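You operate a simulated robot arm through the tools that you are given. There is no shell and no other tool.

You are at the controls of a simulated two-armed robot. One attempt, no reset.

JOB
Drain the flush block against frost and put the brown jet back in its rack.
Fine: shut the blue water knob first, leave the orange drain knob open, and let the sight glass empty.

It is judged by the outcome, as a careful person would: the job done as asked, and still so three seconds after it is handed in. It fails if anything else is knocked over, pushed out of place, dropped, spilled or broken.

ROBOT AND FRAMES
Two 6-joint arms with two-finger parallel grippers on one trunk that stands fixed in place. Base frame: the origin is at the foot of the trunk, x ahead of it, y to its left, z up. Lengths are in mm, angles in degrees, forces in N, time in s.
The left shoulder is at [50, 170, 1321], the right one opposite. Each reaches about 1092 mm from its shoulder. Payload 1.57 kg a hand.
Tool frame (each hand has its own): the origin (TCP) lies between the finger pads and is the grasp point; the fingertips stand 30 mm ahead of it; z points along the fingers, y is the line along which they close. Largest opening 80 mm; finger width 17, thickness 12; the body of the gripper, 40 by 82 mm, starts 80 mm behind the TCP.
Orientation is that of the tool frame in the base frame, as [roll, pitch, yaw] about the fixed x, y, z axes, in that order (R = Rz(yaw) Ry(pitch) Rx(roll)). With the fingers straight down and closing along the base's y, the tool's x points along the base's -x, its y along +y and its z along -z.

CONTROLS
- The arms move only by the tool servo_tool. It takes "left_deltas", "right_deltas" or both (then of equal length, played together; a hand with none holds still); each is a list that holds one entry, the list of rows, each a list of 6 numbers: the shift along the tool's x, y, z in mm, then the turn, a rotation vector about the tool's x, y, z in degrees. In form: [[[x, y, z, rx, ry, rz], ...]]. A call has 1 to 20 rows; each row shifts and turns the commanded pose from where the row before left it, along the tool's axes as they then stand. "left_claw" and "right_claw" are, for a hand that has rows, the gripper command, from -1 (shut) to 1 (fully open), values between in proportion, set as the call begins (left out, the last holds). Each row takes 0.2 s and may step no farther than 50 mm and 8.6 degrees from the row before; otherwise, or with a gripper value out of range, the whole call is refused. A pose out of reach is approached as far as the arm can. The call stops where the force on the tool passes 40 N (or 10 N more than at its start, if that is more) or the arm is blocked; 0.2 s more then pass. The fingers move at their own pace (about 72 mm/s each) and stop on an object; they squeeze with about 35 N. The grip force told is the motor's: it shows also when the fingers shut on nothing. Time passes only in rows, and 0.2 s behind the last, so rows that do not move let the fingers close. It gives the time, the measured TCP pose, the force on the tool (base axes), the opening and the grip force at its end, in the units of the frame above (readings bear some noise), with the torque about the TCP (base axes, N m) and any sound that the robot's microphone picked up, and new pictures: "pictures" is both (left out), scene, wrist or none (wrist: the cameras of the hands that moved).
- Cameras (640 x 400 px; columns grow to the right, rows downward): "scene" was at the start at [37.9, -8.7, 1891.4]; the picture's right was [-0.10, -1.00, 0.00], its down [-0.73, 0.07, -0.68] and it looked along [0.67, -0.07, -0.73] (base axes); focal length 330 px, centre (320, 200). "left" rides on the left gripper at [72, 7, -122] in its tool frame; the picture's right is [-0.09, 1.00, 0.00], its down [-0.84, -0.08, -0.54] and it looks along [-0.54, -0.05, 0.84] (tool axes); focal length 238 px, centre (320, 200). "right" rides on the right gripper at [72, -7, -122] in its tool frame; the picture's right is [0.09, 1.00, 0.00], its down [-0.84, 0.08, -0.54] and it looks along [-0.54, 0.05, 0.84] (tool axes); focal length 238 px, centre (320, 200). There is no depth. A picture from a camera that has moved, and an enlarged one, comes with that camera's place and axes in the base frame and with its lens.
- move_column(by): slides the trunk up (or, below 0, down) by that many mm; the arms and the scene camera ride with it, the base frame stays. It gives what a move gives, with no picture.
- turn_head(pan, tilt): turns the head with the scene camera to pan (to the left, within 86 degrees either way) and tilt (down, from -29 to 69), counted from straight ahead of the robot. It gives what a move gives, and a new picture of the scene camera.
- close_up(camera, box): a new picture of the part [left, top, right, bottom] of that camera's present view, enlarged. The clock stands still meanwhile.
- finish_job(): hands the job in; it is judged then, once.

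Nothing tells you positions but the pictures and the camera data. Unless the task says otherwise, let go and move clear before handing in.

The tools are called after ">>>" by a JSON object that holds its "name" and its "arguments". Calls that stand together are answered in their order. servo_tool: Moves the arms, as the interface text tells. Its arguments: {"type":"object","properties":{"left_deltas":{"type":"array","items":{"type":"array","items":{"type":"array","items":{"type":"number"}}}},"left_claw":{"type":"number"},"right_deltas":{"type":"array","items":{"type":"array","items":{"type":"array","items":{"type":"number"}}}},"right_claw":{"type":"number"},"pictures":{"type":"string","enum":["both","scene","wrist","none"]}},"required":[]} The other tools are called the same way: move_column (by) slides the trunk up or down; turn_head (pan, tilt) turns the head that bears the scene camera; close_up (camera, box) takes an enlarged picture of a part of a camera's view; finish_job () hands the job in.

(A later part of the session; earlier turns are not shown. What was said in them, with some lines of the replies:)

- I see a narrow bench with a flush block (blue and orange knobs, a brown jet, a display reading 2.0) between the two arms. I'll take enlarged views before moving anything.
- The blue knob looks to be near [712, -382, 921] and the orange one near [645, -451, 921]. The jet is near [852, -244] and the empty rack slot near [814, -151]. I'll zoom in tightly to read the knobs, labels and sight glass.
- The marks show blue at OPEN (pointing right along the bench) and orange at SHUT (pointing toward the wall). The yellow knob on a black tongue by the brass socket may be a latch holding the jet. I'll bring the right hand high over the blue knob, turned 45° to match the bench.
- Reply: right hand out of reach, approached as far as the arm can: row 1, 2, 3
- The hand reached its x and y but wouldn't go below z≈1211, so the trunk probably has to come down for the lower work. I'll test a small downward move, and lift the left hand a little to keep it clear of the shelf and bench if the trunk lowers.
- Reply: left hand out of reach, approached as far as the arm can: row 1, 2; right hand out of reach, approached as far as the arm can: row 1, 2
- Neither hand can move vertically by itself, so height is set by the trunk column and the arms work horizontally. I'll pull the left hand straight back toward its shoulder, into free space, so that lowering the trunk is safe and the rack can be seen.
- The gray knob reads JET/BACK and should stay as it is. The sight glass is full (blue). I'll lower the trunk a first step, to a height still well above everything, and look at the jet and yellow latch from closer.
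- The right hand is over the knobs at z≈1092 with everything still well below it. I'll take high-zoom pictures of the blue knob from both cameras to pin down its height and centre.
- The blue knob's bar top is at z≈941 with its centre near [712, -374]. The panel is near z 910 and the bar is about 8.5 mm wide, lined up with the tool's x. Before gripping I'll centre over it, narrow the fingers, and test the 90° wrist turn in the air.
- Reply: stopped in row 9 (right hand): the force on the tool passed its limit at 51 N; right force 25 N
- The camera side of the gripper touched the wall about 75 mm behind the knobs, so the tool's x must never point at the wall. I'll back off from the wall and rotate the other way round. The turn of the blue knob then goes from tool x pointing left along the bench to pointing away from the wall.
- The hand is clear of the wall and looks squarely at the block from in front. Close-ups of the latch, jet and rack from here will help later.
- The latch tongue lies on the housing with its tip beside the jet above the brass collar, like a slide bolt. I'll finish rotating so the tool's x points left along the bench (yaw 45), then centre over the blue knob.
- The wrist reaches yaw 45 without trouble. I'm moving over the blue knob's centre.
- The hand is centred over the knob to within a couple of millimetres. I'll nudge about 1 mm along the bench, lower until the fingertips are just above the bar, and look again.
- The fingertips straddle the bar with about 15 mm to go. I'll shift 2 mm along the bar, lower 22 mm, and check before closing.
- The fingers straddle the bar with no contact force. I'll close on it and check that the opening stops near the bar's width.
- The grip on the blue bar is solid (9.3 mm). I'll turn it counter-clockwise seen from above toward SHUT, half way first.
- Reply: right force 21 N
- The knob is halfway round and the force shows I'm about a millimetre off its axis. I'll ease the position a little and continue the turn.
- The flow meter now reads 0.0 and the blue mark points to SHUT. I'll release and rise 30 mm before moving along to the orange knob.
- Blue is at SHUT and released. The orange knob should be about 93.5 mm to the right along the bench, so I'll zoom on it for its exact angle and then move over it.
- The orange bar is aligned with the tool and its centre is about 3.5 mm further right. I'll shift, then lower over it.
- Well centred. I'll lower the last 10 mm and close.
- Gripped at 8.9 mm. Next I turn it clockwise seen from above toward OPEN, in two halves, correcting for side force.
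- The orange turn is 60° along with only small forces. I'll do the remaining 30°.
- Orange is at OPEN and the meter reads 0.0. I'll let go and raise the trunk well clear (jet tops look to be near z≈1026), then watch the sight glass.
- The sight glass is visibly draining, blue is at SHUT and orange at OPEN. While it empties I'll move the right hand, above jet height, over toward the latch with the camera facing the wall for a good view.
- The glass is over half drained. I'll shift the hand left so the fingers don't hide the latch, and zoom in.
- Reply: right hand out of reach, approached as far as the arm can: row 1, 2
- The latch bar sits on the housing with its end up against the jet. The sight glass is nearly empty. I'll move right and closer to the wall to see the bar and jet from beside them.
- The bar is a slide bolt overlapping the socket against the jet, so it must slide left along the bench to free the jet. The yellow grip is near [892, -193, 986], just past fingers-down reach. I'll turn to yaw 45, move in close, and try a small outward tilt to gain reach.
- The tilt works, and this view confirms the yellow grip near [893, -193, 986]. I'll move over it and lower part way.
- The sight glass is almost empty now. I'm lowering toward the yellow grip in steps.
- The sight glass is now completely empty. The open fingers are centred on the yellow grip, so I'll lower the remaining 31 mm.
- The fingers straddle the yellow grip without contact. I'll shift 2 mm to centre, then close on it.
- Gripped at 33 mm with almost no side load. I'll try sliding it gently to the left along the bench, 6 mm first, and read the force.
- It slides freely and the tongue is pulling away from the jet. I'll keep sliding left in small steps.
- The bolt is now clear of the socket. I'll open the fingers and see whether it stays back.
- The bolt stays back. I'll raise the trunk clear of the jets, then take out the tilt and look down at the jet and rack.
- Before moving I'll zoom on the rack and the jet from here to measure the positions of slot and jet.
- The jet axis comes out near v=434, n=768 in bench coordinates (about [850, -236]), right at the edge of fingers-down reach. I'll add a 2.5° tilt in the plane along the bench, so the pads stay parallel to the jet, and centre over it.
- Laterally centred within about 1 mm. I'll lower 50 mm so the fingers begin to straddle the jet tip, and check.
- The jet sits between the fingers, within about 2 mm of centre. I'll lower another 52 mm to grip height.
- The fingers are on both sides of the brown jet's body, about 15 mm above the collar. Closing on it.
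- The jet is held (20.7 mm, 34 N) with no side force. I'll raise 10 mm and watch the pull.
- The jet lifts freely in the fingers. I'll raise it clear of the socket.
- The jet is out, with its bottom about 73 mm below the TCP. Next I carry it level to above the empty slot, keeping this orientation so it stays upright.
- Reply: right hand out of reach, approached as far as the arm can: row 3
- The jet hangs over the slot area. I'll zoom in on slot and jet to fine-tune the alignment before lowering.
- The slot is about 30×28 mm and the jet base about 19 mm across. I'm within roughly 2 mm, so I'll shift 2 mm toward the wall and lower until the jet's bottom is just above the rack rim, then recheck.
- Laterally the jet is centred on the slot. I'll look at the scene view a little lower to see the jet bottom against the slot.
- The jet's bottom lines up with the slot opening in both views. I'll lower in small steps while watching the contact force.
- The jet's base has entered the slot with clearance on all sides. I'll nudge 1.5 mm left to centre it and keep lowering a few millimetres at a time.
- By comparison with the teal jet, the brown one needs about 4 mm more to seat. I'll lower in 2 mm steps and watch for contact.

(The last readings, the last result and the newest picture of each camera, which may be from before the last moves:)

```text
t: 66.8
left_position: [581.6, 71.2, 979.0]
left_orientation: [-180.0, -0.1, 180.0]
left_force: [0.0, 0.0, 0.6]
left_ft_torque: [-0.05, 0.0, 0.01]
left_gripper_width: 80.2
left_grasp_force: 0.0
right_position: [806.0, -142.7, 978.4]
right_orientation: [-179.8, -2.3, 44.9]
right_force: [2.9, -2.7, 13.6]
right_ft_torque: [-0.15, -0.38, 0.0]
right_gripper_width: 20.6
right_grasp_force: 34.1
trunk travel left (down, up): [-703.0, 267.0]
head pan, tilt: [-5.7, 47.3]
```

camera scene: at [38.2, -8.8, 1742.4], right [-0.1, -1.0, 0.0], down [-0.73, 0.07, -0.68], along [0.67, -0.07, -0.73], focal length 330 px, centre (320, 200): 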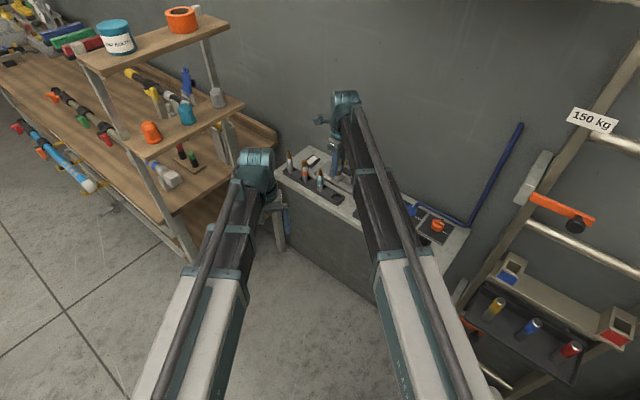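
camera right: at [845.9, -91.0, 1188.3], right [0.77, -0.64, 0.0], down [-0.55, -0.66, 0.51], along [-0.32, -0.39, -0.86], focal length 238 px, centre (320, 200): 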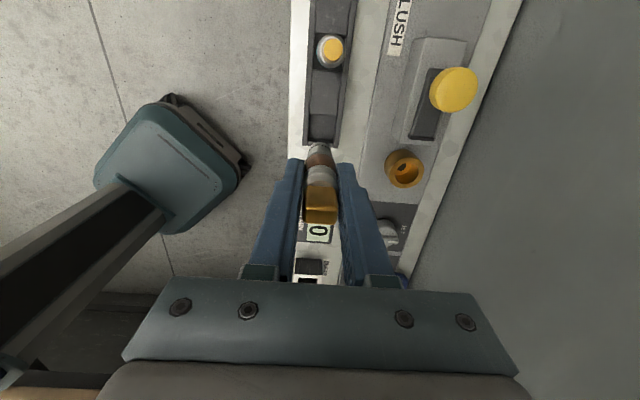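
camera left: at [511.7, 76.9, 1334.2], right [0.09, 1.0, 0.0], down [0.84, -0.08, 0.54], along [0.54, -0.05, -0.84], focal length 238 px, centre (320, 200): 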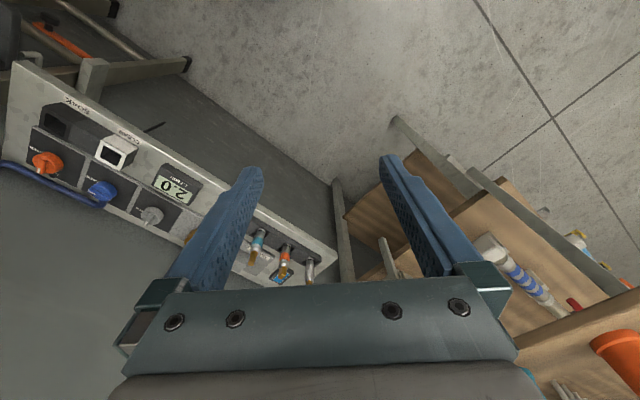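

Contact: the jet rests on the slot floor (13.6 N). I'll relieve half a millimetre and open the fingers gently.

>>> {"name": "move_column", "arguments": {"by": 0.5}}

>>> {"name": "servo_tool", "arguments": {"right_deltas": [[[0, 0, 0, 0, 0, 0], [0, 0, 0, 0, 0, 0], [0, 0, 0, 0, 0, 0]]], "right_claw": 0.1, "pictures": "none"}}

>>> {"name": "close_up", "arguments": {"camera": "scene", "box": [318, 140, 366, 190]}}

>>> {"name": "close_up", "arguments": {"camera": "right", "box": [240, 80, 400, 260]}}

```text
t: 67.3
left_position: [582.9, 71.3, 978.8]
left_orientation: [-180.0, 0.0, -180.0]
left_force: [0.1, -0.9, 0.3]
left_ft_torque: [0.0, 0.02, -0.02]
left_gripper_width: 80.0
left_grasp_force: 0.0
right_position: [806.3, -141.1, 978.0]
right_orientation: [-179.7, -2.3, 45.1]
right_force: [0.5, -0.6, 2.3]
right_ft_torque: [-0.09, -0.11, -0.02]
right_gripper_width: 20.3
right_grasp_force: 34.2
trunk travel left (down, up): [-703.0, 267.0]
head pan, tilt: [-5.7, 47.3]
```

```text
t: 68.1
left_position: [582.9, 69.7, 977.6]
left_orientation: [180.0, 0.0, -180.0]
left_force: [-1.4, 0.6, 0.5]
left_ft_torque: [-0.03, -0.02, 0.02]
left_gripper_width: 79.9
left_grasp_force: 0.0
right_position: [806.5, -141.7, 979.2]
right_orientation: [-179.8, -2.5, 44.9]
right_force: [0.6, 0.7, 0.8]
right_ft_torque: [-0.01, 0.0, 0.02]
right_gripper_width: 44.0
right_grasp_force: 0.1
trunk travel left (down, up): [-703.0, 267.0]
head pan, tilt: [-5.7, 47.3]
```

```text
8.00 times, centred on (342, 165) of scene
camera zoom: at [37.9, -8.6, 1658.4], right [-0.1, -1.0, 0.0], down [-0.73, 0.07, -0.68], along [0.67, -0.07, -0.73], focal length 2640 px, centre (144, 480)
```

zoom: 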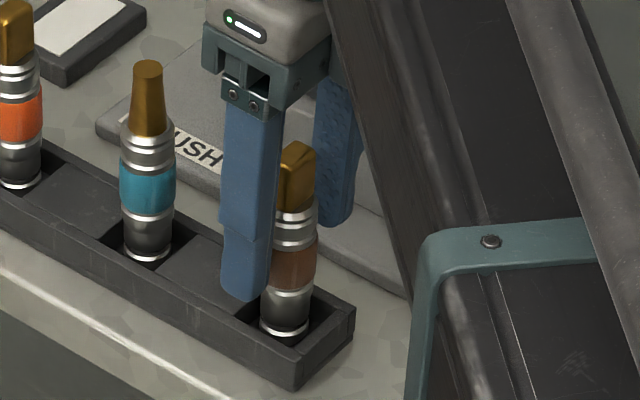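

```text
2.22 times, centred on (320, 170) of right
camera zoom: at [849.2, -91.9, 1104.5], right [0.77, -0.64, 0.0], down [-0.55, -0.66, 0.51], along [-0.32, -0.39, -0.86], focal length 530 px, centre (320, 267)
```

zoom: 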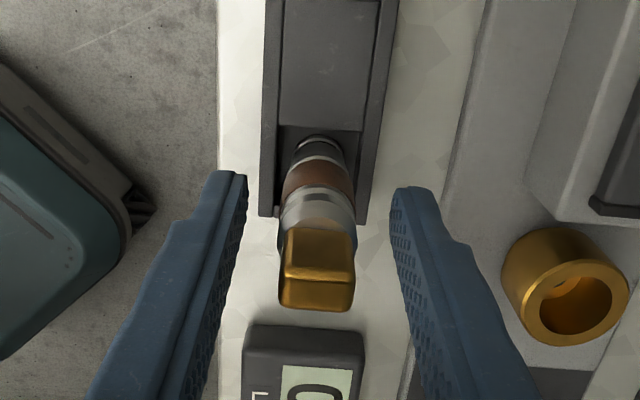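

The brown jet stands upright in its slot and the fingers are clear of it. I'll raise straight up and check everything.

>>> {"name": "move_column", "arguments": {"by": 110}}

>>> {"name": "close_up", "arguments": {"camera": "scene", "box": [270, 140, 400, 230]}}

>>> {"name": "close_up", "arguments": {"camera": "right", "box": [200, 0, 480, 240]}}

```text
t: 69.5
left_position: [582.5, 71.2, 1087.1]
left_orientation: [-180.0, 0.0, 179.9]
left_force: [0.8, 0.1, -0.9]
left_ft_torque: [0.0, 0.03, 0.02]
left_gripper_width: 80.0
left_grasp_force: 0.0
right_position: [807.2, -143.0, 1088.4]
right_orientation: [-179.9, -2.4, 44.9]
right_force: [0.4, 1.0, -0.5]
right_ft_torque: [0.0, 0.01, 0.01]
right_gripper_width: 43.7
right_grasp_force: 0.1
trunk travel left (down, up): [-813.0, 157.0]
head pan, tilt: [-5.7, 47.3]
```

```text
4.44 times, centred on (335, 185) of scene
camera zoom: at [38.1, -8.6, 1768.4], right [-0.1, -1.0, 0.0], down [-0.73, 0.07, -0.68], along [0.67, -0.07, -0.73], focal length 1467 px, centre (253, 267)
```

zoom: 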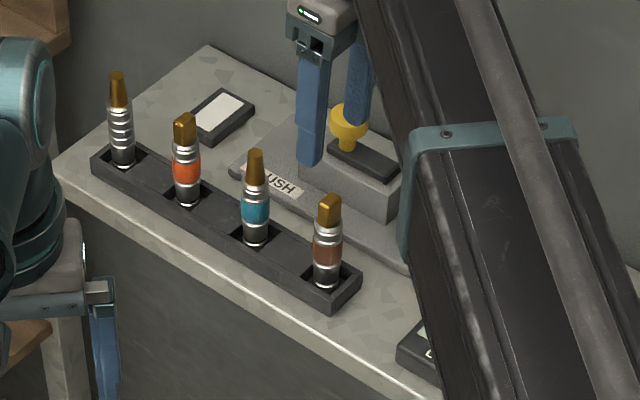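

```text
1.67 times, centred on (340, 120) of right
camera zoom: at [849.3, -91.9, 1214.3], right [0.77, -0.64, 0.0], down [-0.55, -0.66, 0.51], along [-0.32, -0.39, -0.86], focal length 397 px, centre (287, 333)
```

zoom: 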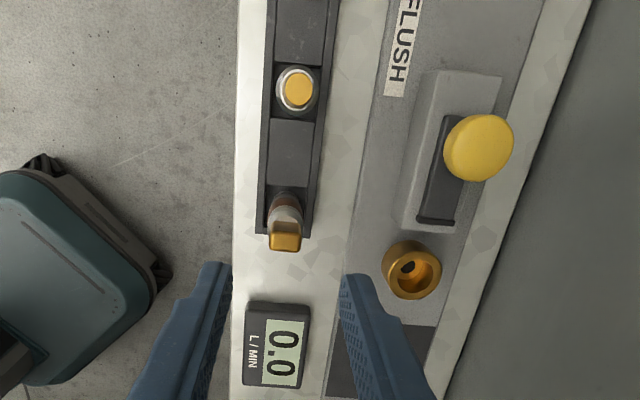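

The brown jet stands in its rack slot and the glass is empty. I'll withdraw the right hand from over the bench toward the robot and do a final check of knobs, rack and glass.

>>> {"name": "servo_tool", "arguments": {"right_deltas": [[[-30, -23, -1.3, 0, 0, 0], [-30, -23, -1.3, 0, 0, 0], [-30, -23, -1.3, 0, 0, 0], [-30, -23, -1.3, 0, 0, 0], [-20, -25, -1, 0, -2.4, 0], [0, 0, 0, 0, 0, 0]]], "pictures": "both"}}

>>> {"name": "close_up", "arguments": {"camera": "scene", "box": [270, 140, 400, 230]}}

>>> {"name": "close_up", "arguments": {"camera": "scene", "box": [360, 170, 480, 260]}}

```text
t: 70.9
left_position: [582.8, 70.4, 1087.1]
left_orientation: [-179.9, 0.0, 180.0]
left_force: [0.2, -0.3, -0.1]
left_ft_torque: [-0.01, 0.01, -0.01]
left_gripper_width: 80.0
left_grasp_force: 0.1
right_position: [626.7, -160.0, 1088.1]
right_orientation: [-179.8, 0.1, 45.0]
right_force: [0.5, 0.2, 0.0]
right_ft_torque: [-0.01, 0.03, 0.01]
right_gripper_width: 43.9
right_grasp_force: 0.1
right hand out of reach, approached as far as the arm can: row 4
trunk travel left (down, up): [-813.0, 157.0]
head pan, tilt: [-5.7, 47.3]
camera scene: at [38.1, -8.8, 1768.4], right [-0.1, -1.0, 0.0], down [-0.73, 0.07, -0.68], along [0.67, -0.07, -0.73], focal length 330 px, centre (320, 200)
camera right: at [673.0, -105.4, 1211.2], right [0.77, -0.64, -0.01], down [-0.53, -0.65, 0.54], along [-0.35, -0.41, -0.84], focal length 238 px, centre (320, 200)
```

scene: 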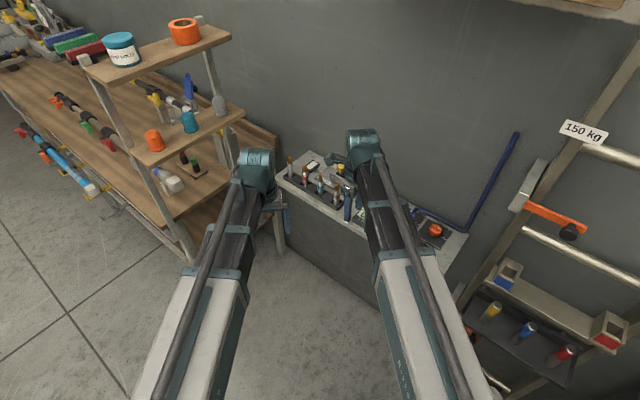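
right: 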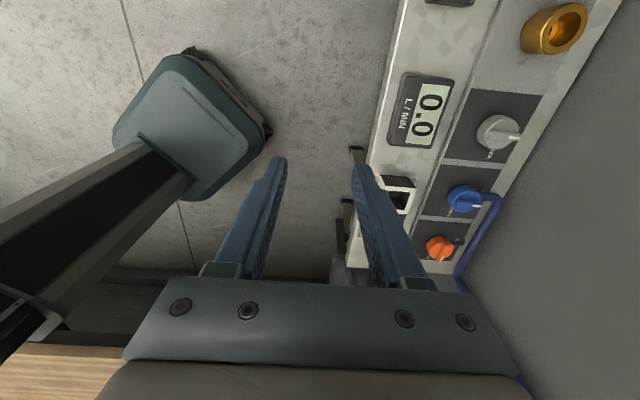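

```text
4.44 times, centred on (335, 185) of scene
camera zoom: at [38.1, -8.8, 1768.4], right [-0.1, -1.0, 0.0], down [-0.73, 0.07, -0.68], along [0.67, -0.07, -0.73], focal length 1467 px, centre (253, 267)
```

zoom: 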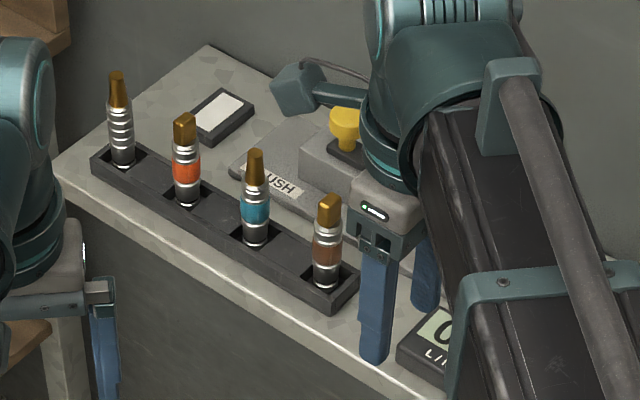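

```text
4.44 times, centred on (420, 215) of scene
camera zoom: at [38.1, -8.8, 1768.4], right [-0.1, -1.0, 0.0], down [-0.73, 0.07, -0.68], along [0.67, -0.07, -0.73], focal length 1467 px, centre (-124, 133)
```

zoom: 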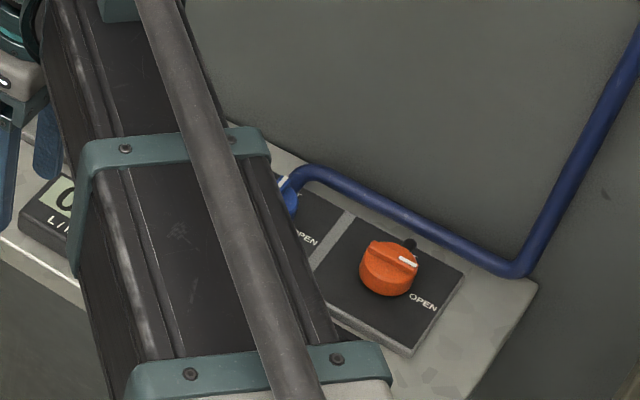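

The orange mark points to OPEN, the glass is empty, and all four jets stand in the rack. I'll take one last look at the blue knob and the meter.

>>> {"name": "close_up", "arguments": {"camera": "right", "box": [370, 60, 560, 290]}}

>>> {"name": "close_up", "arguments": {"camera": "scene", "box": [285, 150, 355, 210]}}

```text
1.74 times, centred on (465, 175) of right
camera zoom: at [673.0, -105.4, 1211.2], right [0.77, -0.64, -0.01], down [-0.53, -0.65, 0.54], along [-0.35, -0.41, -0.84], focal length 414 px, centre (68, 244)
```

zoom: 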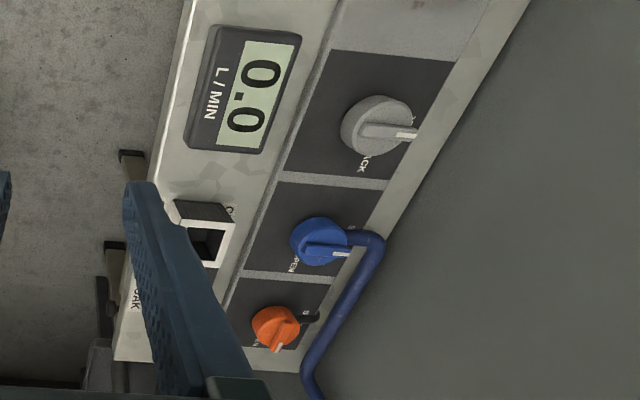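

```text
6.67 times, centred on (320, 180) of scene
camera zoom: at [38.1, -8.8, 1768.4], right [-0.1, -1.0, 0.0], down [-0.73, 0.07, -0.68], along [0.67, -0.07, -0.73], focal length 2200 px, centre (320, 333)
```

zoom: 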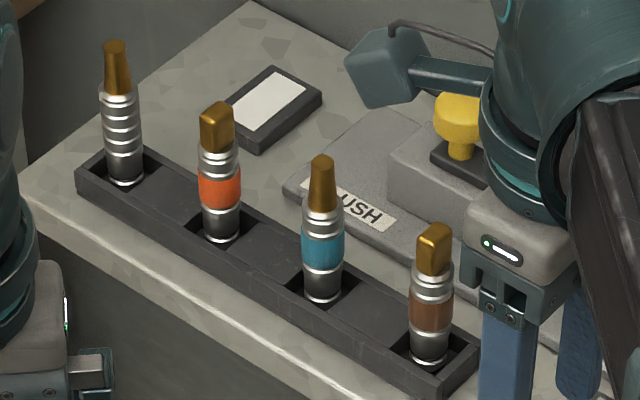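

Blue is at SHUT, orange at OPEN, the meter reads 0.0 and the sight glass is empty. The brown jet stands in its rack slot, both hands are clear, and I'm handing in.

>>> {"name": "finish_job", "arguments": {}}

```text
The job is handed in.
```

The flush block is drained and the brown jet is back in its rack. At my last look everything was as you asked:

- **Blue water knob:** turned from OPEN to SHUT first; the flow meter then dropped from 2.0 to 0.0 L/min.
- **Orange drain knob:** it was at SHUT, so I turned it to OPEN and left it there.
- **Sight glass:** I waited until it was completely empty before touching the jet.
- **Brown jet:** standing upright in the one empty rack slot, next to the teal one.

- **Latch left back:** the jet was held by a slide bolt with a yellow grip. I slid the bolt about 28 mm to the left to free the jet and left it there.
- **Wall touch:** early on, while I was testing a wrist turn in the air, the right gripper pressed against the wall (51 N) and stopped. I backed it off. I saw no mark or movement on the bench from it.

The gray JET/BACK knob is still at JET, the other three jets are in their slots, and both hands are clear.
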